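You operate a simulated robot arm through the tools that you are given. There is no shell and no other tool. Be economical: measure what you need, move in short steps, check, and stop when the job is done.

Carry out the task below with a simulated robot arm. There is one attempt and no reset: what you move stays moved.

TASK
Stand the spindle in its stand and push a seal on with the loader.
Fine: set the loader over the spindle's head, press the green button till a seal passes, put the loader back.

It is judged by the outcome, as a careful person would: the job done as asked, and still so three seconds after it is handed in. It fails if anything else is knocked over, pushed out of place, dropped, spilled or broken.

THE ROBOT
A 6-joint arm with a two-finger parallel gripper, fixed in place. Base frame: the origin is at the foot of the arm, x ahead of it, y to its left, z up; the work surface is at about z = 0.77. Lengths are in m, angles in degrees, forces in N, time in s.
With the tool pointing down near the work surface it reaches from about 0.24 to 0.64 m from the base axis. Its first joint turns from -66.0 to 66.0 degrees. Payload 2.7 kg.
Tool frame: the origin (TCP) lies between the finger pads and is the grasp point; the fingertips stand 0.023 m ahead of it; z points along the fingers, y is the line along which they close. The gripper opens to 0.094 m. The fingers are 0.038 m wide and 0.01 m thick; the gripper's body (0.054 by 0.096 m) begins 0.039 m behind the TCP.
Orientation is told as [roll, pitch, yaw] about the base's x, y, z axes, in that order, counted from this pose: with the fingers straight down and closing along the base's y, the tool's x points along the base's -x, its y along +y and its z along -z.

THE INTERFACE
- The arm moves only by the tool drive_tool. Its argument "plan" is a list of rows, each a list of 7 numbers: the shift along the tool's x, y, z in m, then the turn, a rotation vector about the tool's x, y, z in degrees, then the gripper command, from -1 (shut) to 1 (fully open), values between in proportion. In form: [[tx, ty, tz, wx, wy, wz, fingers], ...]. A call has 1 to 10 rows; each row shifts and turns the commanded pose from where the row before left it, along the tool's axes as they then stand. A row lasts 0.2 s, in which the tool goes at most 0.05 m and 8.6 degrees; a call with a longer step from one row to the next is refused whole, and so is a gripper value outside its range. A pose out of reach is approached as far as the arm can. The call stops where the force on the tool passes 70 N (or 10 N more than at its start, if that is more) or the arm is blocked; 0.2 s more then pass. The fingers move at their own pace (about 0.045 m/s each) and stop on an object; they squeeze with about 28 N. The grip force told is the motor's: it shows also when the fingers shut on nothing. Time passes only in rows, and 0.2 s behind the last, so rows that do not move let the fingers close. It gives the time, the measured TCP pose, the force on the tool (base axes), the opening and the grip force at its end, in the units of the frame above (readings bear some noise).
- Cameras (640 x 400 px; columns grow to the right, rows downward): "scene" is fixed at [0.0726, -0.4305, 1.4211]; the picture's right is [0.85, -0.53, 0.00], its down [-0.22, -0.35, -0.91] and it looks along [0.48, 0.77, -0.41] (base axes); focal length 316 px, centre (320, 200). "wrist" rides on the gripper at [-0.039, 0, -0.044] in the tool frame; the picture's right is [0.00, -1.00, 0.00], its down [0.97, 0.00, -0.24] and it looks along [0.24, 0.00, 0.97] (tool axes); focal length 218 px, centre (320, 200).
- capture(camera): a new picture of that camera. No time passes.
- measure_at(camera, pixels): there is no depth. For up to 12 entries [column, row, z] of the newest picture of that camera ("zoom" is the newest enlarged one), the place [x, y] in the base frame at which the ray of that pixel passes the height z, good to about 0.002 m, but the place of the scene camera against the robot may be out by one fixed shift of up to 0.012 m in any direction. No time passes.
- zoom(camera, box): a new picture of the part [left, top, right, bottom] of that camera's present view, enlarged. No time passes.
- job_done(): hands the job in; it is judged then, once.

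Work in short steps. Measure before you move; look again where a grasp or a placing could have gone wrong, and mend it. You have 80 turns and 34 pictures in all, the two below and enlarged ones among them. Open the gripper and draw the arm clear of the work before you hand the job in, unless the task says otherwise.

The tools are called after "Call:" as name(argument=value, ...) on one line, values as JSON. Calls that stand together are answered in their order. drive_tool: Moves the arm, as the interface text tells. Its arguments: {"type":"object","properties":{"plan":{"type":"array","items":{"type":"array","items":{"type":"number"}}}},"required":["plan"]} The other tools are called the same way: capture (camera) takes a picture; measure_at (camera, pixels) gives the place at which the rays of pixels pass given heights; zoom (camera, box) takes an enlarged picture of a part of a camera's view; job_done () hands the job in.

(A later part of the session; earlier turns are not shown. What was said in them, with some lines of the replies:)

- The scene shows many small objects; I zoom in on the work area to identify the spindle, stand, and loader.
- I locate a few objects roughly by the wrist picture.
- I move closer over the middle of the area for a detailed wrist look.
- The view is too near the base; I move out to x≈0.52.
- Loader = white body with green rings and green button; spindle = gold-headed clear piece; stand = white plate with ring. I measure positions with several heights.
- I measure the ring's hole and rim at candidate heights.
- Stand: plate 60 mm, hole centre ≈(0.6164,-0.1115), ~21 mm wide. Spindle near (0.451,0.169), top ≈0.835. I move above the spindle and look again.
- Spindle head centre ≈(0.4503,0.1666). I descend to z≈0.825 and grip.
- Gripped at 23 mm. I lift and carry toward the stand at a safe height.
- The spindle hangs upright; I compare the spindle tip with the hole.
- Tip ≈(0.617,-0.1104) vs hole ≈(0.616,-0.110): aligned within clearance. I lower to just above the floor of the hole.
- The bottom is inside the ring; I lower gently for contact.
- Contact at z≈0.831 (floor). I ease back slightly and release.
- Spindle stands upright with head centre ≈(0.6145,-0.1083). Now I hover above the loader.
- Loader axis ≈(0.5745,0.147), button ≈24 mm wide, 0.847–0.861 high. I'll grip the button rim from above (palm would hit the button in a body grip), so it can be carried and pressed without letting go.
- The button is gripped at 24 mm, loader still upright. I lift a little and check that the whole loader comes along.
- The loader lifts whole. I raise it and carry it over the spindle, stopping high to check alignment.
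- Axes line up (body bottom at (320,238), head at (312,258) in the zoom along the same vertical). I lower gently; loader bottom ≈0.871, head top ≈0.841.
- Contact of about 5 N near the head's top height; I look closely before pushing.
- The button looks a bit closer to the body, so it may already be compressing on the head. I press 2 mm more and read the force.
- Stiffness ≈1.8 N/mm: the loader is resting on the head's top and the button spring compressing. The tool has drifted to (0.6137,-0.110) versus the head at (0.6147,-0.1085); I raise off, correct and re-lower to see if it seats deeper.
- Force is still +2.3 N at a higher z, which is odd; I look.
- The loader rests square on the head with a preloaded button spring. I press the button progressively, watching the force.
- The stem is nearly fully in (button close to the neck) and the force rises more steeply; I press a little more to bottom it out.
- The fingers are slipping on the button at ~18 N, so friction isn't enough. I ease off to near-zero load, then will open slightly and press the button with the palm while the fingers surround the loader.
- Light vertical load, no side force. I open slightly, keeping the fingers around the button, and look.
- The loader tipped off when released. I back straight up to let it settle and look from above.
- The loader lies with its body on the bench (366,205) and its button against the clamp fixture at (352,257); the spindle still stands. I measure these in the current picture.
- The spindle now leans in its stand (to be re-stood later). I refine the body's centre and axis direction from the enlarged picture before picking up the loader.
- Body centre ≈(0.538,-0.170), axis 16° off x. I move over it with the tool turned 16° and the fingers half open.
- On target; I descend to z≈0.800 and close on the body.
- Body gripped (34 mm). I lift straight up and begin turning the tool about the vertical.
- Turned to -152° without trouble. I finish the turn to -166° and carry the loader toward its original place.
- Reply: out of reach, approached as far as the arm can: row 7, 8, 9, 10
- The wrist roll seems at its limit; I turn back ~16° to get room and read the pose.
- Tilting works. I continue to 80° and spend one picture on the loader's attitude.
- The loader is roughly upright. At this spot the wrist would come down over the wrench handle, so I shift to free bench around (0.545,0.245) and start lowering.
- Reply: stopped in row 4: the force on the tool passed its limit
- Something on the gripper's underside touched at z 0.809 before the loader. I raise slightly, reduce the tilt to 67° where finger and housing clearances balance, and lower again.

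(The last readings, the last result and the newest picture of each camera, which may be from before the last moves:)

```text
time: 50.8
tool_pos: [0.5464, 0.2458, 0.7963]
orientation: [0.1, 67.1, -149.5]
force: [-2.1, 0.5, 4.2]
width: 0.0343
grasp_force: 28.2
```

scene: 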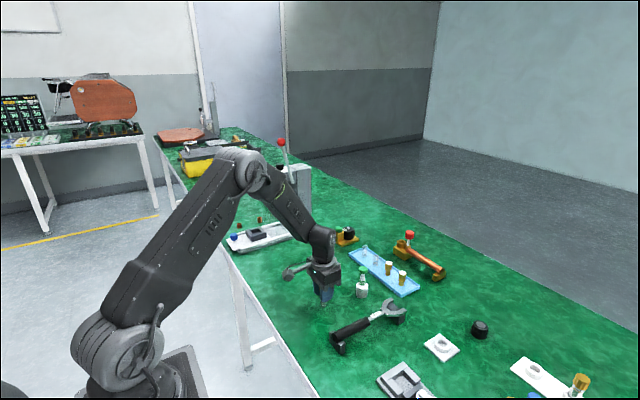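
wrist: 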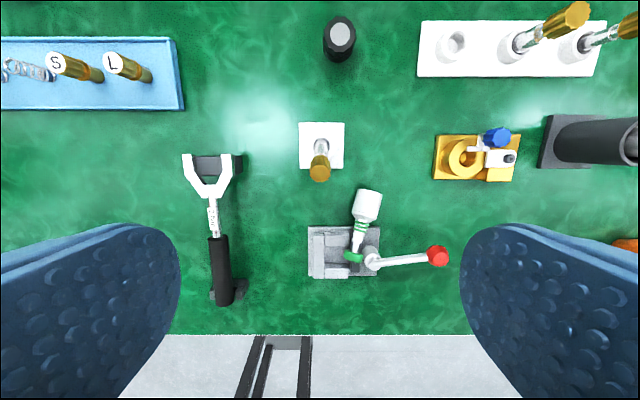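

Light contact with the bench. I open and wait for the loader to settle between the fingers, then back away along the tool axis.

Call:
drive_tool(plan=[[0, 0, 0, 0, 0, 0, -0.15], [0, 0, 0, 0, 0, 0, 0], [0, 0, 0, 0, 0, 0, 0.2], [0, 0, 0, 0, 0, 0, 0.2], [0, 0, 0, 0, 0, 0, 0.2], [0, 0, -0.02, 0, 0, 0, 0.3], [0, 0, -0.03, 0, 0, 0, 0.3], [0, 0, -0.04, 0, 0, 0, 0.3], [0, 0, -0.04, 0, 0, 0, 0.3], [0, 0, 0, 0, 0, 0, 0.3]])

```text
time: 53.0
tool_pos: [0.4406, 0.1846, 0.8463]
orientation: [0.1, 66.9, -149.6]
force: [0.0, 0.2, -0.1]
width: 0.0609
grasp_force: 0.1
```

One picture left, so I re-stand the spindle first, blind but force-checked, and save the picture. I raise up and bring the tool vertical.

Call:
drive_tool(plan=[[0.044, 0, -0.019, 0, 0, 0, 0.3], [0.044, 0, -0.019, 0, 0, 0, 0.3], [0, 0, 0, 0, -8.4, 0, 1], [0, 0, 0, 0, -8.4, 0, 1], [0, 0, 0, 0, -8.4, 0, 1], [0, 0, 0, 0, -8.4, 0, 1], [0, 0, 0, 0, -8.4, 0, 1], [0, 0, 0, 0, -8.4, 0, 1], [0, 0, 0, 0, -8.4, 0, 1], [0, 0, 0, 0, -8.1, 0, 1]])

Call:
drive_tool(plan=[[0, 0, 0, 0, 0, -8.5, 1], [0, 0, 0, 0, 0, -8.5, 1], [0, 0, 0, 0, 0, -8.5, 1], [0, 0, 0, 0, 0, -8.5, 1], [0, 0, 0, 0, 0, -8.5, 1], [0, 0, 0, 0, 0, -8.5, 1], [0, 0, 0, 0, 0, -8.5, 1], [0, 0, 0, 0, 0, 0, 1]])

```text
time: 55.2
tool_pos: [0.4355, 0.1649, 0.9303]
orientation: [-1.6, 4.0, -148.7]
force: [0.8, 0.8, 0.2]
width: 0.0942
grasp_force: 0.1
out of reach, approached as far as the arm can: row 5, 6, 9, 10
```

```text
time: 57.0
tool_pos: [0.4343, 0.1658, 0.9308]
orientation: [3.0, 3.0, -89.4]
force: [-0.1, -0.5, 0.4]
width: 0.0939
grasp_force: 0.0
```

A small residual tilt (3°,3°) remains; I correct it.

Call:
drive_tool(plan=[[0, 0, 0, 3, -3, 0.6, 1], [0, 0, 0, 0, 0, 0, 1]])

```text
time: 57.6
tool_pos: [0.4351, 0.1657, 0.9312]
orientation: [0.0, -0.1, -90.2]
force: [-0.1, 0.1, 0.5]
width: 0.0939
grasp_force: 0.0
```

Call:
drive_tool(plan=[[-0.0342, 0.0224, 0, 0, 0, 0, 1], [-0.0342, 0.0224, 0, 0, 0, 0, 1], [-0.0342, 0.0224, 0, 0, 0, 0, 1], [-0.0342, 0.0224, 0, 0, 0, 0, 1], [-0.0342, 0.0224, 0, 0, 0, 0, 1], [-0.0342, 0.0224, 0, 0, 0, 0, 1], [-0.0342, 0.0224, 0, 0, 0, 0, 1], [-0.0342, 0.0224, 0, 0, 0, 0, 1], [0, 0, 0, 0, 0, 0, 1]])

```text
time: 59.6
tool_pos: [0.6131, -0.1083, 0.9315]
orientation: [-0.1, 0.0, -90.1]
force: [0.0, -0.1, -0.4]
width: 0.094
grasp_force: 0.1
```

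Over the stand, closing along x (the lean direction). I descend and close so that the pads square the spindle upright.

Call:
drive_tool(plan=[[0, 0.001, 0.04, 0, 0, 0, 1], [0, 0, 0.035, 0, 0, 0, 1], [0, 0, 0.015, 0, 0, 0, 1], [0, 0, 0.008, 0, 0, 0, 1], [0, 0, 0, 0, 0, 0, 0.4], [0, 0, 0, 0, 0, 0, 0], [0, 0, 0, 0, 0, 0, -0.3], [0, 0, 0, 0, 0, 0, -0.5], [0, 0, 0, 0, 0, 0, -1], [0, 0, 0, 0, 0, 0, -1]])

```text
time: 61.8
tool_pos: [0.6149, -0.1095, 0.8334]
orientation: [0.1, -0.1, -90.2]
force: [-0.1, -0.1, -0.7]
width: 0.0231
grasp_force: 28.1
```

Head gripped at 23 mm, so it is upright. I press gently down to find the floor.

Call:
drive_tool(plan=[[0, 0, 0.001, 0, 0, 0, -1], [0, 0, 0.001, 0, 0, 0, -1], [0, 0, 0.001, 0, 0, 0, -1], [0, 0, 0, 0, 0, 0, -1]])

```text
time: 62.8
tool_pos: [0.6163, -0.11, 0.832]
orientation: [0.3, -0.1, -90.2]
force: [-4.4, 0.8, 20.8]
width: 0.0232
grasp_force: 28.0
```

Seated on the floor. I unload, release, rise and move the arm aside for the last picture.

Call:
drive_tool(plan=[[0, 0, -0.0015, 0, 0, 0, -1], [0, 0, -0.001, 0, 0, 0, -1], [0, 0, 0, 0, 0, 0, -1]])

```text
time: 63.6
tool_pos: [0.6139, -0.1094, 0.8303]
orientation: [0.0, -0.1, -90.2]
force: [3.3, -0.9, 8.7]
width: 0.0234
grasp_force: 27.9
```

Call:
drive_tool(plan=[[0, 0, -0.001, 0, 0, 0, -1], [0, 0, -0.0005, 0, 0, 0, -1], [0, 0, 0, 0, 0, 0, -1]])

```text
time: 64.4
tool_pos: [0.6145, -0.1095, 0.832]
orientation: [-0.2, -0.1, -90.2]
force: [-0.4, 0.1, -0.7]
width: 0.0232
grasp_force: 28.0
```

Call:
drive_tool(plan=[[0, 0, 0, 0, 0, 0, -0.4], [0, 0, 0, 0, 0, 0, -0.1], [0, 0, 0, 0, 0, 0, 0.3], [0, 0, -0.03, 0, 0, 0, 0.5], [0, 0, -0.045, 0, 0, 0, 1], [0, 0, -0.045, 0, 0, 0, 1], [0, 0, -0.045, 0, 0, 0, 1], [0.03, -0.03, -0.02, 0, 0, 0, 1], [0.035, -0.03, -0.01, 0, 0, 0, 1], [0.035, -0.03, -0.01, 0, 0, 0, 1]])

Call:
drive_tool(plan=[[0.035, -0.03, -0.01, 0, 0, 0, 1], [0.035, -0.03, -0.01, 0, 0, 0, 1], [0.035, -0.03, -0.01, 0, 0, 0, 1], [0.035, -0.03, -0.01, 0, 0, 0, 1], [0.035, -0.03, -0.01, 0, 0, 0, 1], [0.035, -0.02, 0, 0, 0, 0, 1], [0, 0, 0, 0, 0, 0, 1]])

```text
time: 66.6
tool_pos: [0.524, -0.0092, 1.0384]
orientation: [0.0, 0.1, -90.2]
force: [0.0, -0.6, 0.6]
width: 0.0939
grasp_force: 0.1
```

```text
time: 68.2
tool_pos: [0.3553, 0.2022, 1.0884]
orientation: [0.0, -0.1, -90.2]
force: [0.2, -0.4, 0.4]
width: 0.094
grasp_force: 0.0
```

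Now the last picture: one enlargement covering both the loader (~(333,271)) and the spindle (~(445,330)).

Call:
zoom(camera="scene", box=[296, 244, 472, 354])

```text
3.64 times, centred on (384, 299) of scene
```

zoom: 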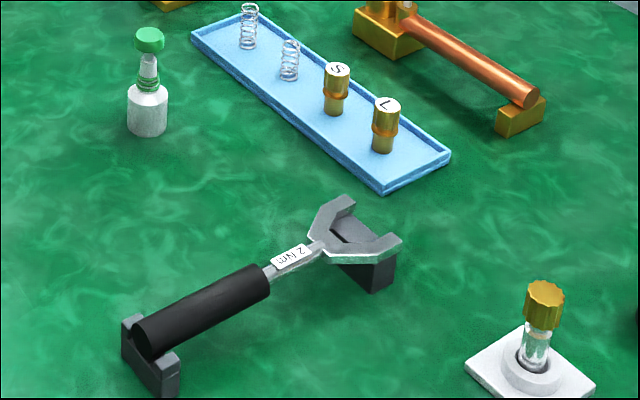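

Both stand upright, button fully out. I measure them in this picture; the same button feature at z=0.86 earlier read (0.5848,0.1475) for a true (0.574,0.147), which calibrates the shift.

Call:
measure_at(camera="zoom", pixels=[[149, 35, 0.86], [150, 35, 0.86], [135, 40, 0.86], [164, 40, 0.86], [148, 92, 0.804], [128, 95, 0.804], [168, 95, 0.804], [545, 289, 0.841], [525, 292, 0.841], [565, 292, 0.841], [522, 330, 0.776], [595, 386, 0.776]])

```text
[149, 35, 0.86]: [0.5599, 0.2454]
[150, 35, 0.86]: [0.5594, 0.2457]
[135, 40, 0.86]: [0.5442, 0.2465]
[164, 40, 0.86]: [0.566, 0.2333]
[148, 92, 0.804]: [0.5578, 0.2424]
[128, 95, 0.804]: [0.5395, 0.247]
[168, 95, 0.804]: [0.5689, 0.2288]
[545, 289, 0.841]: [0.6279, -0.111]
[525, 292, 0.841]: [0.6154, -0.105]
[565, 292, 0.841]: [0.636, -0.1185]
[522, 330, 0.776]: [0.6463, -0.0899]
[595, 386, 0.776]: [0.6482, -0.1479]
```

Loader ≈(0.5485,0.246). I go over it with the tool closing along x, and squeeze the button lightly to centre it in x; later a squeeze along y will do the other axis.

Call:
drive_tool(plan=[[0.0073, 0.0322, 0.026, 0, 0, 0, 1], [0.0073, 0.0322, 0.026, 0, 0, 0, 1], [0.0073, 0.0322, 0.026, 0, 0, 0, 1], [0.0073, 0.0322, 0.026, 0, 0, 0, 1], [0.0073, 0.0322, 0.026, 0, 0, 0, 1], [0.0073, 0.0322, 0.026, 0, 0, 0, 1], [0, 0, 0.03, 0, 0, 0, 1], [0, 0, 0.025, 0, 0, 0, 1], [0, 0, 0.012, 0, 0, 0, 1], [0, 0, 0, 0, 0, 0, 1]])

Call:
drive_tool(plan=[[0, 0, 0, 0, 0, 0, 0.4], [0, 0, 0, 0, 0, 0, 0], [0, 0, 0, 0, 0, 0, -0.3], [0, 0, 0, 0, 0, 0, -0.45], [0, 0, 0, 0, 0, 0, -0.6], [0, 0, 0, 0, 0, 0, -0.6], [0, 0, 0, 0, 0, 0, -0.6]])

```text
time: 70.4
tool_pos: [0.5507, 0.2448, 0.867]
orientation: [-0.1, 0.0, -90.3]
force: [1.1, -0.8, 0.1]
width: 0.0939
grasp_force: 0.0
```

```text
time: 72.0
tool_pos: [0.5507, 0.2439, 0.8649]
orientation: [0.0, -0.2, -90.2]
force: [2.2, 0.6, 0.4]
width: 0.024
grasp_force: 28.1
```

Button centred in x at 0.5507. I release, rise, and turn the tool back by 90° (two calls), then come down around the loader with the fingers wide.

Call:
drive_tool(plan=[[0, 0, 0, 0, 0, 0, 0], [0, 0, 0, 0, 0, 0, 0.5], [0, 0, 0, 0, 0, 0, 1], [0, 0, -0.03, 0, 0, 0, 1], [0, 0, -0.035, 0, 0, 0, 1], [0, 0, 0, 0, 0, -8.2, 1], [0, 0, 0, 0, 0, -8.2, 1], [0, 0, 0, 0, 0, -8.2, 1], [0, 0, 0, 0, 0, -8.2, 1], [0, 0, 0, 0, 0, -8.2, 1]])

Call:
drive_tool(plan=[[0, 0, 0, 0, 0, -8.2, 1], [0, 0, 0, 0, 0, -8.2, 1], [0, 0, 0, 0, 0, -8.2, 1], [0, 0, 0, 0, 0, -8.2, 1], [0, 0, 0, 0, 0, -8.2, 1], [0, 0, 0, 0, 0, -8.2, 1], [0, 0, 0, 0, 0, 0, 1]])

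```text
time: 74.2
tool_pos: [0.5487, 0.2453, 0.9309]
orientation: [-0.1, 0.0, -49.1]
force: [0.2, -0.2, -0.1]
width: 0.0941
grasp_force: 0.1
```

```text
time: 75.8
tool_pos: [0.5495, 0.2442, 0.9314]
orientation: [0.1, 0.0, 0.1]
force: [-0.1, 0.1, 0.0]
width: 0.0938
grasp_force: 0.1
```

Call:
drive_tool(plan=[[-0.001, 0, 0.035, 0, 0, 0, 1], [0, 0, 0.035, 0, 0, 0, 1], [0, 0, 0.025, 0, 0, 0, 1], [0, 0, 0.008, 0, 0, 0, 1], [0, 0, 0, 0, 0, 0, 1]])

Call:
drive_tool(plan=[[0, 0, 0.001, 0, 0, 0, 1], [0, 0, 0.001, 0, 0, 0, 1], [0, 0, 0.001, 0, 0, 0, 1], [0, 0, 0, 0, 0, 0, 1]])

Call:
drive_tool(plan=[[0, 0, 0.001, 0, 0, 0, 1], [0, 0, 0.001, 0, 0, 0, 1], [0, 0, 0, 0, 0, 0, 1]])

```text
time: 77.0
tool_pos: [0.5509, 0.246, 0.8288]
orientation: [0.0, 0.0, 0.0]
force: [-0.5, 0.6, -0.7]
width: 0.094
grasp_force: 0.1
```

```text
time: 78.0
tool_pos: [0.5507, 0.2453, 0.8245]
orientation: [0.0, 0.0, 0.0]
force: [0.2, -0.3, 1.4]
width: 0.0939
grasp_force: 0.1
```

```text
time: 78.8
tool_pos: [0.5505, 0.245, 0.8236]
orientation: [0.0, -0.1, 0.0]
force: [0.1, 0.3, 1.4]
width: 0.0941
grasp_force: 0.1
```

The palm touches the button at z≈0.824. I press ~4 mm (well short of full stroke) so the fingertips reach below the body's rim, then close.

Call:
drive_tool(plan=[[0, 0, 0.0015, 0, 0, 0, 1], [0, 0, 0.0015, 0, 0, 0, 1], [0, 0, 0.001, 0, 0, 0, 1], [0, 0, 0, 0, 0, 0, 1]])

Call:
drive_tool(plan=[[0, 0, 0, 0, 0, 0, 0.3], [0, 0, 0, 0, 0, 0, 0], [0, 0, 0, 0, 0, 0, -0.2], [0, 0, 0, 0, 0, 0, -0.5], [0, 0, 0, 0, 0, 0, -1], [0, 0, 0, 0, 0, 0, -1], [0, 0, 0, 0, 0, 0, -1]])

```text
time: 79.8
tool_pos: [0.5502, 0.2448, 0.8181]
orientation: [0.0, 0.0, 0.0]
force: [0.1, 1.0, 2.5]
width: 0.0942
grasp_force: 0.0
```

```text
time: 81.4
tool_pos: [0.5505, 0.2449, 0.8205]
orientation: [0.1, 0.0, -0.1]
force: [-0.2, 7.4, 7.8]
width: 0.0338
grasp_force: 28.5
```

Gripped at 34 mm, with a side force showing the loader is slightly off in y; I shift with it, then lift a little to test the hold.

Call:
drive_tool(plan=[[0, 0.0015, 0, 0, 0, 0, -1], [0, 0, 0, 0, 0, 0, -1]])

Call:
drive_tool(plan=[[0, 0, -0.002, 0, 0, 0, -1], [0, 0, -0.003, 0, 0, 0, -1], [0, 0, -0.005, 0, 0, 0, -1], [0, 0, 0, 0, 0, 0, -1], [0, 0, 0, 0, 0, 0, -1]])

```text
time: 82.0
tool_pos: [0.5501, 0.2461, 0.8202]
orientation: [-0.1, 0.1, 0.0]
force: [-3.2, -0.2, 13.2]
width: 0.0332
grasp_force: 27.9
```

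```text
time: 83.2
tool_pos: [0.5501, 0.2462, 0.8288]
orientation: [0.1, 0.0, -0.1]
force: [-0.3, 0.0, -1.1]
width: 0.0337
grasp_force: 28.9
```

The loader is held (weight felt, width steady). I raise it and carry it over the spindle.

Call:
drive_tool(plan=[[0, 0, -0.02, 0, 0, 0, -1], [0, 0, -0.035, 0, 0, 0, -1], [0, 0, -0.045, 0, 0, 0, -1], [-0.007, -0.0355, 0, 0, 0, 0, -1], [-0.007, -0.0355, 0, 0, 0, 0, -1], [-0.007, -0.0355, 0, 0, 0, 0, -1], [-0.007, -0.0355, 0, 0, 0, 0, -1], [-0.007, -0.0355, 0, 0, 0, 0, -1], [-0.007, -0.0355, 0, 0, 0, 0, -1]])

Call:
drive_tool(plan=[[-0.007, -0.0355, 0, 0, 0, 0, -1], [-0.006, -0.0355, 0, 0, 0, 0, -1], [-0.005, -0.0355, 0, 0, 0, 0, -1], [-0.0046, -0.0349, 0, 0, 0, 0, -1], [0, 0, 0, 0, 0, 0, -1], [0, 0, 0, 0, 0, 0, -1]])

```text
time: 85.2
tool_pos: [0.5922, 0.0332, 0.9295]
orientation: [-0.1, 0.1, 0.2]
force: [0.5, 0.5, -1.4]
width: 0.0337
grasp_force: 28.1
```

```text
time: 86.6
tool_pos: [0.6146, -0.1082, 0.9274]
orientation: [0.1, 0.0, 0.0]
force: [-0.4, -0.1, -0.9]
width: 0.0339
grasp_force: 28.1
```

Positioned at (0.6146,-0.1082). Loader bottom should meet the head's top at TCP z≈0.893; I lower in stages reading the force.

Call:
drive_tool(plan=[[0, -0.0003, 0.02, 0, 0, 0, -1], [0, 0, 0.01, 0, 0, 0, -1], [0, 0, 0, 0, 0, 0, -1]])

Call:
drive_tool(plan=[[0, 0, 0.002, 0, 0, 0, -1], [0, 0, 0.002, 0, 0, 0, -1], [0, 0, 0, 0, 0, 0, -1]])

Call:
drive_tool(plan=[[0, 0, 0.001, 0, 0, 0, -1], [0, 0, 0.001, 0, 0, 0, -1], [0, 0, 0, 0, 0, 0, -1]])

```text
time: 87.4
tool_pos: [0.6127, -0.1085, 0.8997]
orientation: [0.0, 0.0, 0.0]
force: [-0.5, 0.8, -1.0]
width: 0.0336
grasp_force: 28.4
```

```text
time: 88.2
tool_pos: [0.6159, -0.1082, 0.8955]
orientation: [0.0, 0.0, 0.0]
force: [0.2, 0.4, -0.8]
width: 0.0337
grasp_force: 28.0
```

```text
time: 89.0
tool_pos: [0.6152, -0.1095, 0.8936]
orientation: [0.0, -0.1, 0.0]
force: [-0.7, -0.2, -0.9]
width: 0.0336
grasp_force: 28.0
```

Call:
drive_tool(plan=[[0, 0, 0.001, 0, 0, 0, -1], [0, 0, 0.001, 0, 0, 0, -1], [0, 0, 0, 0, 0, 0, -1]])

Call:
drive_tool(plan=[[0, 0, 0.001, 0, 0, 0, -1], [0, 0, 0.001, 0, 0, 0, -1], [0, 0, 0, 0, 0, 0, -1]])

Call:
drive_tool(plan=[[0, 0, 0.001, 0, 0, 0, -1], [0, 0, 0.001, 0, 0, 0, -1], [0, 0, 0, 0, 0, 0, -1]])

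```text
time: 89.8
tool_pos: [0.6144, -0.1094, 0.8895]
orientation: [-0.1, -0.1, 0.0]
force: [0.5, -0.6, -1.4]
width: 0.0335
grasp_force: 28.4
```

```text
time: 90.6
tool_pos: [0.6147, -0.1092, 0.8889]
orientation: [0.1, 0.0, 0.0]
force: [-0.8, -0.3, -0.4]
width: 0.0337
grasp_force: 28.0
```

```text
time: 91.4
tool_pos: [0.6148, -0.1088, 0.8866]
orientation: [0.1, 0.0, 0.1]
force: [-0.3, -1.4, -0.1]
width: 0.0338
grasp_force: 27.8
```

No contact though the loader's bottom should already be ~6 mm below the head's top: it seems to be going over the head. I continue.

Call:
drive_tool(plan=[[0, 0, 0.001, 0, 0, 0, -1], [0, 0, 0.001, 0, 0, 0, -1], [0, 0, 0.001, 0, 0, 0, -1], [0, 0, 0, 0, 0, 0, -1]])

Call:
drive_tool(plan=[[0, 0, 0.001, 0, 0, 0, -1], [0, 0, 0.001, 0, 0, 0, -1], [0, 0, 0, 0, 0, 0, -1]])

Call:
drive_tool(plan=[[0, 0, 0.001, 0, 0, 0, -1], [0, 0, 0.001, 0, 0, 0, -1], [0, 0, 0, 0, 0, 0, -1]])

```text
time: 92.4
tool_pos: [0.6145, -0.1081, 0.8835]
orientation: [0.0, 0.1, -0.1]
force: [0.5, -0.4, -1.0]
width: 0.0338
grasp_force: 28.4
```

```text
time: 93.2
tool_pos: [0.6145, -0.108, 0.8829]
orientation: [0.0, 0.0, 0.0]
force: [0.6, -0.9, -1.0]
width: 0.0336
grasp_force: 28.1
```

```text
time: 94.0
tool_pos: [0.6142, -0.1085, 0.8799]
orientation: [0.0, 0.0, 0.0]
force: [0.1, -0.3, -0.7]
width: 0.0337
grasp_force: 28.0
```

Call:
drive_tool(plan=[[0, 0, 0.001, 0, 0, 0, -1], [0, 0, 0.001, 0, 0, 0, -1], [0, 0, 0.001, 0, 0, 0, -1], [0, 0, 0, 0, 0, 0, -1]])

Call:
drive_tool(plan=[[0, 0, 0.001, 0, 0, 0, -1], [0, 0, 0.001, 0, 0, 0, -1], [0, 0, 0.001, 0, 0, 0, -1], [0, 0, 0, 0, 0, 0, -1]])

Call:
drive_tool(plan=[[0, 0, 0.001, 0, 0, 0, -1], [0, 0, 0.001, 0, 0, 0, -1], [0, 0, 0, 0, 0, 0, -1]])

Call:
drive_tool(plan=[[0, 0, 0.001, 0, 0, 0, -1], [0, 0, 0.001, 0, 0, 0, -1], [0, 0, 0, 0, 0, 0, -1]])

```text
time: 95.0
tool_pos: [0.6147, -0.109, 0.8773]
orientation: [0.0, 0.0, -0.1]
force: [0.2, -0.3, -0.6]
width: 0.0337
grasp_force: 27.7
```

```text
time: 96.0
tool_pos: [0.6158, -0.1078, 0.8747]
orientation: [0.0, -0.1, 0.1]
force: [0.2, -0.1, -0.5]
width: 0.0334
grasp_force: 28.0
```

```text
time: 96.8
tool_pos: [0.6146, -0.1098, 0.8722]
orientation: [0.0, 0.0, 0.0]
force: [-0.8, 0.9, -1.3]
width: 0.0337
grasp_force: 28.2
```

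```text
time: 97.6
tool_pos: [0.6147, -0.1088, 0.8705]
orientation: [-0.1, 0.0, 0.0]
force: [-1.6, -1.1, 3.0]
width: 0.0335
grasp_force: 28.4
```

Contact at z 0.8705, about 22 mm over the head: the loader is properly seated. I open the fingers around it and press the button with the palm in steps.

Call:
drive_tool(plan=[[0, 0, 0.001, 0, 0, 0, -1], [0, 0, 0, 0, 0, 0, -0.1], [0, 0, 0, 0, 0, 0, 0.2], [0, 0, 0, 0, 0, 0, 0.2]])

Call:
drive_tool(plan=[[0, 0, 0.0015, 0, 0, 0, 0.2], [0, 0, 0.0015, 0, 0, 0, 0.2], [0, 0, 0, 0, 0, 0, 0.2]])

Call:
drive_tool(plan=[[0, 0, 0.001, 0, 0, 0, 0.2], [0, 0, 0.001, 0, 0, 0, 0.2], [0, 0, 0, 0, 0, 0, 0.2]])

Call:
drive_tool(plan=[[0, 0, 0.001, 0, 0, 0, 0.2], [0, 0, 0.001, 0, 0, 0, 0.2], [0, 0, 0, 0, 0, 0, 0.2]])

```text
time: 98.6
tool_pos: [0.614, -0.1088, 0.869]
orientation: [0.0, 0.1, -0.1]
force: [0.8, -1.1, 2.4]
width: 0.0566
grasp_force: 0.1
```

```text
time: 99.4
tool_pos: [0.6149, -0.1088, 0.8656]
orientation: [0.0, 0.0, 0.0]
force: [0.1, -0.6, 3.2]
width: 0.0565
grasp_force: 0.1
```

```text
time: 100.2
tool_pos: [0.6152, -0.1077, 0.8647]
orientation: [0.0, -0.1, 0.0]
force: [-0.5, -0.8, 4.1]
width: 0.0567
grasp_force: 0.0
```

```text
time: 101.0
tool_pos: [0.6154, -0.1083, 0.8625]
orientation: [0.0, -0.1, 0.0]
force: [-0.7, -0.1, 10.2]
width: 0.0563
grasp_force: 0.0
```

The force is rising faster; I keep pressing until it gives or bottoms.

Call:
drive_tool(plan=[[0, 0, 0.001, 0, 0, 0, 0.2], [0, 0, 0, 0, 0, 0, 0.2]])

Call:
drive_tool(plan=[[0, 0, 0.001, 0, 0, 0, 0.2], [0, 0, 0, 0, 0, 0, 0.2]])

Call:
drive_tool(plan=[[0, 0, 0.001, 0, 0, 0, 0.2], [0, 0, 0, 0, 0, 0, 0.2]])

Call:
drive_tool(plan=[[0, 0, 0.001, 0, 0, 0, 0.2], [0, 0, 0, 0, 0, 0, 0.2], [0, 0, 0, 0, 0, 0, 0.2]])

```text
time: 101.6
tool_pos: [0.6141, -0.1084, 0.8634]
orientation: [0.0, -0.1, 0.0]
force: [-0.6, 0.3, 13.4]
width: 0.0566
grasp_force: 0.0
```

```text
time: 102.2
tool_pos: [0.6153, -0.1079, 0.8613]
orientation: [0.0, -0.1, 0.0]
force: [0.0, -0.5, 17.6]
width: 0.0563
grasp_force: 0.1
```

```text
time: 102.8
tool_pos: [0.6144, -0.1084, 0.8604]
orientation: [0.0, -0.1, 0.0]
force: [0.5, -0.5, 19.3]
width: 0.0563
grasp_force: 0.1
```

```text
time: 103.6
tool_pos: [0.6154, -0.1077, 0.8595]
orientation: [-0.1, -0.2, -0.1]
force: [1.0, -0.3, 20.9]
width: 0.0564
grasp_force: 0.0
```

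Call:
drive_tool(plan=[[0, 0, 0.0015, 0, 0, 0, 0.2], [0, 0, 0, 0, 0, 0, 0.2]])

Call:
drive_tool(plan=[[0, 0, 0.0015, 0, 0, 0, 0.2], [0, 0, 0, 0, 0, 0, 0.2]])

Call:
drive_tool(plan=[[0, 0, 0.0015, 0, 0, 0, 0.2], [0, 0, 0, 0, 0, 0, 0.2], [0, 0, 0, 0, 0, 0, 0.2]])

```text
time: 104.2
tool_pos: [0.6155, -0.1073, 0.859]
orientation: [-0.1, -0.3, 0.0]
force: [-0.5, -0.5, 23.7]
width: 0.0565
grasp_force: 0.1
```

```text
time: 104.8
tool_pos: [0.6152, -0.1087, 0.8583]
orientation: [-0.1, -0.4, 0.0]
force: [0.1, 0.5, 25.3]
width: 0.0561
grasp_force: 0.0
```

```text
time: 105.6
tool_pos: [0.616, -0.1086, 0.8574]
orientation: [-0.1, -0.5, -0.1]
force: [0.0, -0.1, 27.7]
width: 0.0565
grasp_force: 0.1
```

The resistance grows steadily with no give yet; I continue pressing in the same manner, watching for the drop.

Call:
drive_tool(plan=[[0, 0, 0.002, 0, 0, 0, 0.2], [0, 0, 0, 0, 0, 0, 0.2]])

Call:
drive_tool(plan=[[0, 0, 0.002, 0, 0, 0, 0.2], [0, 0, 0, 0, 0, 0, 0.2]])

Call:
drive_tool(plan=[[0, 0, 0.002, 0, 0, 0, 0.2], [0, 0, 0, 0, 0, 0, 0.2]])

Call:
drive_tool(plan=[[0, 0, 0.002, 0, 0, 0, 0.2], [0, 0, 0, 0, 0, 0, 0.2]])

```text
time: 106.2
tool_pos: [0.616, -0.1079, 0.8573]
orientation: [-0.1, -0.6, 0.1]
force: [-0.3, 0.1, 30.7]
width: 0.0564
grasp_force: 0.0
```

```text
time: 106.8
tool_pos: [0.6172, -0.1089, 0.8557]
orientation: [-0.2, -0.8, 0.0]
force: [0.3, 0.3, 32.9]
width: 0.0566
grasp_force: 0.1
```

```text
time: 107.4
tool_pos: [0.6178, -0.11, 0.8547]
orientation: [-0.1, -1.0, 0.1]
force: [-0.1, -0.7, 36.0]
width: 0.0563
grasp_force: 0.0
```

```text
time: 108.0
tool_pos: [0.6185, -0.11, 0.8552]
orientation: [-0.2, -1.0, 0.0]
force: [-0.4, -0.5, 41.3]
width: 0.0565
grasp_force: 0.1
```

Call:
drive_tool(plan=[[0, 0, 0.002, 0, 0, 0, 0.2], [0, 0, 0, 0, 0, 0, 0.2]])

Call:
drive_tool(plan=[[0, 0, 0.002, 0, 0, 0, 0.2], [0, 0, 0, 0, 0, 0, 0.2], [0, 0, 0, 0, 0, 0, 0.2]])

```text
time: 108.6
tool_pos: [0.6182, -0.1083, 0.8535]
orientation: [-0.2, -1.0, -0.1]
force: [0.6, -1.1, 43.9]
width: 0.0564
grasp_force: 0.1
```

```text
time: 109.4
tool_pos: [0.6197, -0.1102, 0.8516]
orientation: [-0.3, -1.2, 0.0]
force: [1.5, -0.4, 47.2]
width: 0.0565
grasp_force: 0.0
5 turns are left
```

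Stroke appears used up near 47 N. I give one last push, then unload to the seated height and close on the body again.

Call:
drive_tool(plan=[[0.002, 0, 0.003, 0, 0, 0, 0.2], [0, 0, 0.002, 0, 0, 0, 0.2], [0, 0, 0, 0, 0, 0, 0.2]])

Call:
drive_tool(plan=[[-0.002, 0, -0.008, 0, 0, 0, 0.2], [0, 0, -0.008, 0, 0, 0, 0.2], [0, 0, -0.008, 0, 0, 0, 0.2], [0, 0, -0.0075, 0, 0, 0, 0.2], [0, 0, 0, 0, 0, 0, 0.2]])

Call:
drive_tool(plan=[[0, 0, 0, 0, 0, 0, -0.2], [0, 0, 0, 0, 0, 0, -0.5], [0, 0, 0, 0, 0, 0, -1], [0, 0, 0, 0, 0, 0, -1], [0, 0, 0, 0, 0, 0, -1]])

```text
time: 110.2
tool_pos: [0.6178, -0.1096, 0.8501]
orientation: [-0.2, -1.7, 0.0]
force: [0.6, -0.7, 56.5]
width: 0.0563
grasp_force: 0.1
```

```text
time: 111.4
tool_pos: [0.6145, -0.1081, 0.8658]
orientation: [0.1, 0.3, 0.1]
force: [0.0, -0.3, 3.7]
width: 0.0564
grasp_force: 0.0
```

```text
time: 112.6
tool_pos: [0.6147, -0.1086, 0.8681]
orientation: [0.0, 0.1, 0.0]
force: [-0.1, 0.3, -0.7]
width: 0.0335
grasp_force: 28.2
4 turns are left
```

Re-gripped at 33.5 mm. I lift slowly off the head, then carry toward the loader's original place at (0.5745,0.147).

Call:
drive_tool(plan=[[0, 0, -0.003, 0, 0, 0, -1], [0, 0, -0.005, 0, 0, 0, -1], [0, 0, -0.008, 0, 0, 0, -1], [0, 0, -0.01, 0, 0, 0, -1], [0, 0, -0.015, 0, 0, 0, -1], [0, 0, -0.02, 0, 0, 0, -1], [0, 0, -0.02, 0, 0, 0, -1], [0, 0, 0, 0, 0, 0, -1]])

Call:
drive_tool(plan=[[0.0057, 0.0365, 0, 0, 0, 0, -1], [0.0057, 0.0365, 0, 0, 0, 0, -1], [0.0057, 0.0365, 0, 0, 0, 0, -1], [0.0057, 0.0365, 0, 0, 0, 0, -1], [0.0057, 0.0365, 0, 0, 0, 0, -1], [0.0057, 0.0365, 0, 0, 0, 0, -1], [0.0057, 0.0365, 0, 0, 0, 0, -1], [0, 0, 0, 0, 0, 0, -1], [0, 0, 0, 0, 0, 0, -1]])

```text
time: 114.4
tool_pos: [0.615, -0.1077, 0.9486]
orientation: [0.0, 0.0, 0.0]
force: [-1.1, -0.3, -1.3]
width: 0.0333
grasp_force: 27.6
```

```text
time: 116.4
tool_pos: [0.5738, 0.1467, 0.9481]
orientation: [-0.1, 0.0, -0.1]
force: [0.6, -0.7, -0.6]
width: 0.0333
grasp_force: 28.8
3 turns are left
```

Over the original place with the loader still held. I lower it in stages to the bench.

Call:
drive_tool(plan=[[0, 0, 0.035, 0, 0, 0, -1], [0, 0, 0.035, 0, 0, 0, -1], [0, 0, 0.03, 0, 0, 0, -1], [0, 0, 0.015, 0, 0, 0, -1], [0, 0, 0.008, 0, 0, 0, -1], [0, 0, 0, 0, 0, 0, -1]])

Call:
drive_tool(plan=[[0, 0, 0.001, 0, 0, 0, -1], [0, 0, 0.001, 0, 0, 0, -1], [0, 0, 0, 0, 0, 0, -1]])

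Call:
drive_tool(plan=[[0, 0, 0.001, 0, 0, 0, -1], [0, 0, 0.001, 0, 0, 0, -1], [0, 0, 0, 0, 0, 0, -1]])

Call:
drive_tool(plan=[[0, 0, 0.001, 0, 0, 0, -1], [0, 0, 0, 0, 0, 0, -1]])

```text
time: 117.8
tool_pos: [0.5747, 0.1473, 0.8259]
orientation: [0.0, 0.0, 0.0]
force: [-0.6, -0.5, -0.7]
width: 0.0333
grasp_force: 27.9
```

```text
time: 118.6
tool_pos: [0.5748, 0.1481, 0.8244]
orientation: [0.0, 0.0, 0.0]
force: [-0.1, 0.5, -0.9]
width: 0.0335
grasp_force: 28.0
```

```text
time: 119.4
tool_pos: [0.5744, 0.1469, 0.8221]
orientation: [0.0, 0.0, 0.0]
force: [0.5, -0.1, -0.8]
width: 0.0335
grasp_force: 27.6
```

```text
time: 120.0
tool_pos: [0.5753, 0.1469, 0.8208]
orientation: [0.1, -0.1, -0.1]
force: [-0.8, -0.2, -0.9]
width: 0.0334
grasp_force: 28.6
2 turns are left
```

Still hanging a few mm above; I lower the last ~4.5 mm gently, open, rise straight up, and draw clear.

Call:
drive_tool(plan=[[0, 0, 0.001, 0, 0, 0, -1], [0, 0, 0.001, 0, 0, 0, -1], [0, 0, 0.001, 0, 0, 0, -1], [0, 0, 0.001, 0, 0, 0, -1], [0, 0, 0.0004, 0, 0, 0, -1], [0, 0, 0, 0, 0, 0, -1]])

Call:
drive_tool(plan=[[0, 0, 0, 0, 0, 0, -0.2], [0, 0, 0, 0, 0, 0, 0.1], [0, 0, 0, 0, 0, 0, 0.5], [0, 0, 0, 0, 0, 0, 1], [0, 0, -0.006, 0, 0, 0, 1], [0, 0, -0.02, 0, 0, 0, 1], [0, 0, -0.04, 0, 0, 0, 1], [0, 0, -0.045, 0, 0, 0, 1], [0, 0, -0.045, 0, 0, 0, 1], [0, 0, -0.045, 0, 0, 0, 1]])

Call:
drive_tool(plan=[[0.04, 0, -0.02, 0, 0, 0, 1], [0.04, 0, -0.02, 0, 0, 0, 1], [0.04, 0, -0.02, 0, 0, 0, 1], [0.04, 0, -0.02, 0, 0, 0, 1], [0, 0, 0, 0, 0, 0, 1]])

```text
time: 121.4
tool_pos: [0.5757, 0.1462, 0.8186]
orientation: [0.0, -0.1, 0.0]
force: [-6.0, -1.1, 11.8]
width: 0.0334
grasp_force: 27.8
```

```text
time: 123.6
tool_pos: [0.5747, 0.1467, 1.0185]
orientation: [0.1, 0.1, 0.0]
force: [0.0, 0.5, -0.4]
width: 0.0943
grasp_force: 0.1
```

```text
time: 124.8
tool_pos: [0.4126, 0.1478, 1.0968]
orientation: [0.1, 0.0, 0.0]
force: [0.4, -0.4, 0.2]
width: 0.0941
grasp_force: 0.1
1 turns are left
```

The loader touched down on the bench and was let go at its original place, and the arm is clear. I hand the job in.

Call:
job_done()

```text
The job is handed in.
```

I handed the job in, but I can't confirm that a seal went onto the spindle: I had no pictures left to check, and I never felt one pass.

- **Spindle:** it is in its stand. I last saw it upright before the final press and have not seen it since.
- **Seal:** on the second try the loader went about 22 mm over the spindle's head. I pressed the green button up to about 56 N; the resistance rose steadily, with no sudden give.
- **Loader:** it is back at its original spot on the bench. It touched down at the expected height, but I have no picture after letting go.
- **Mishap:** on the first try the loader was not properly seated. When I opened the gripper it fell onto the bench against the clamp fixture and left the spindle leaning. I picked it up, stood it upright again and re-stood the spindle; I did not check the clamp fixture for a shift.
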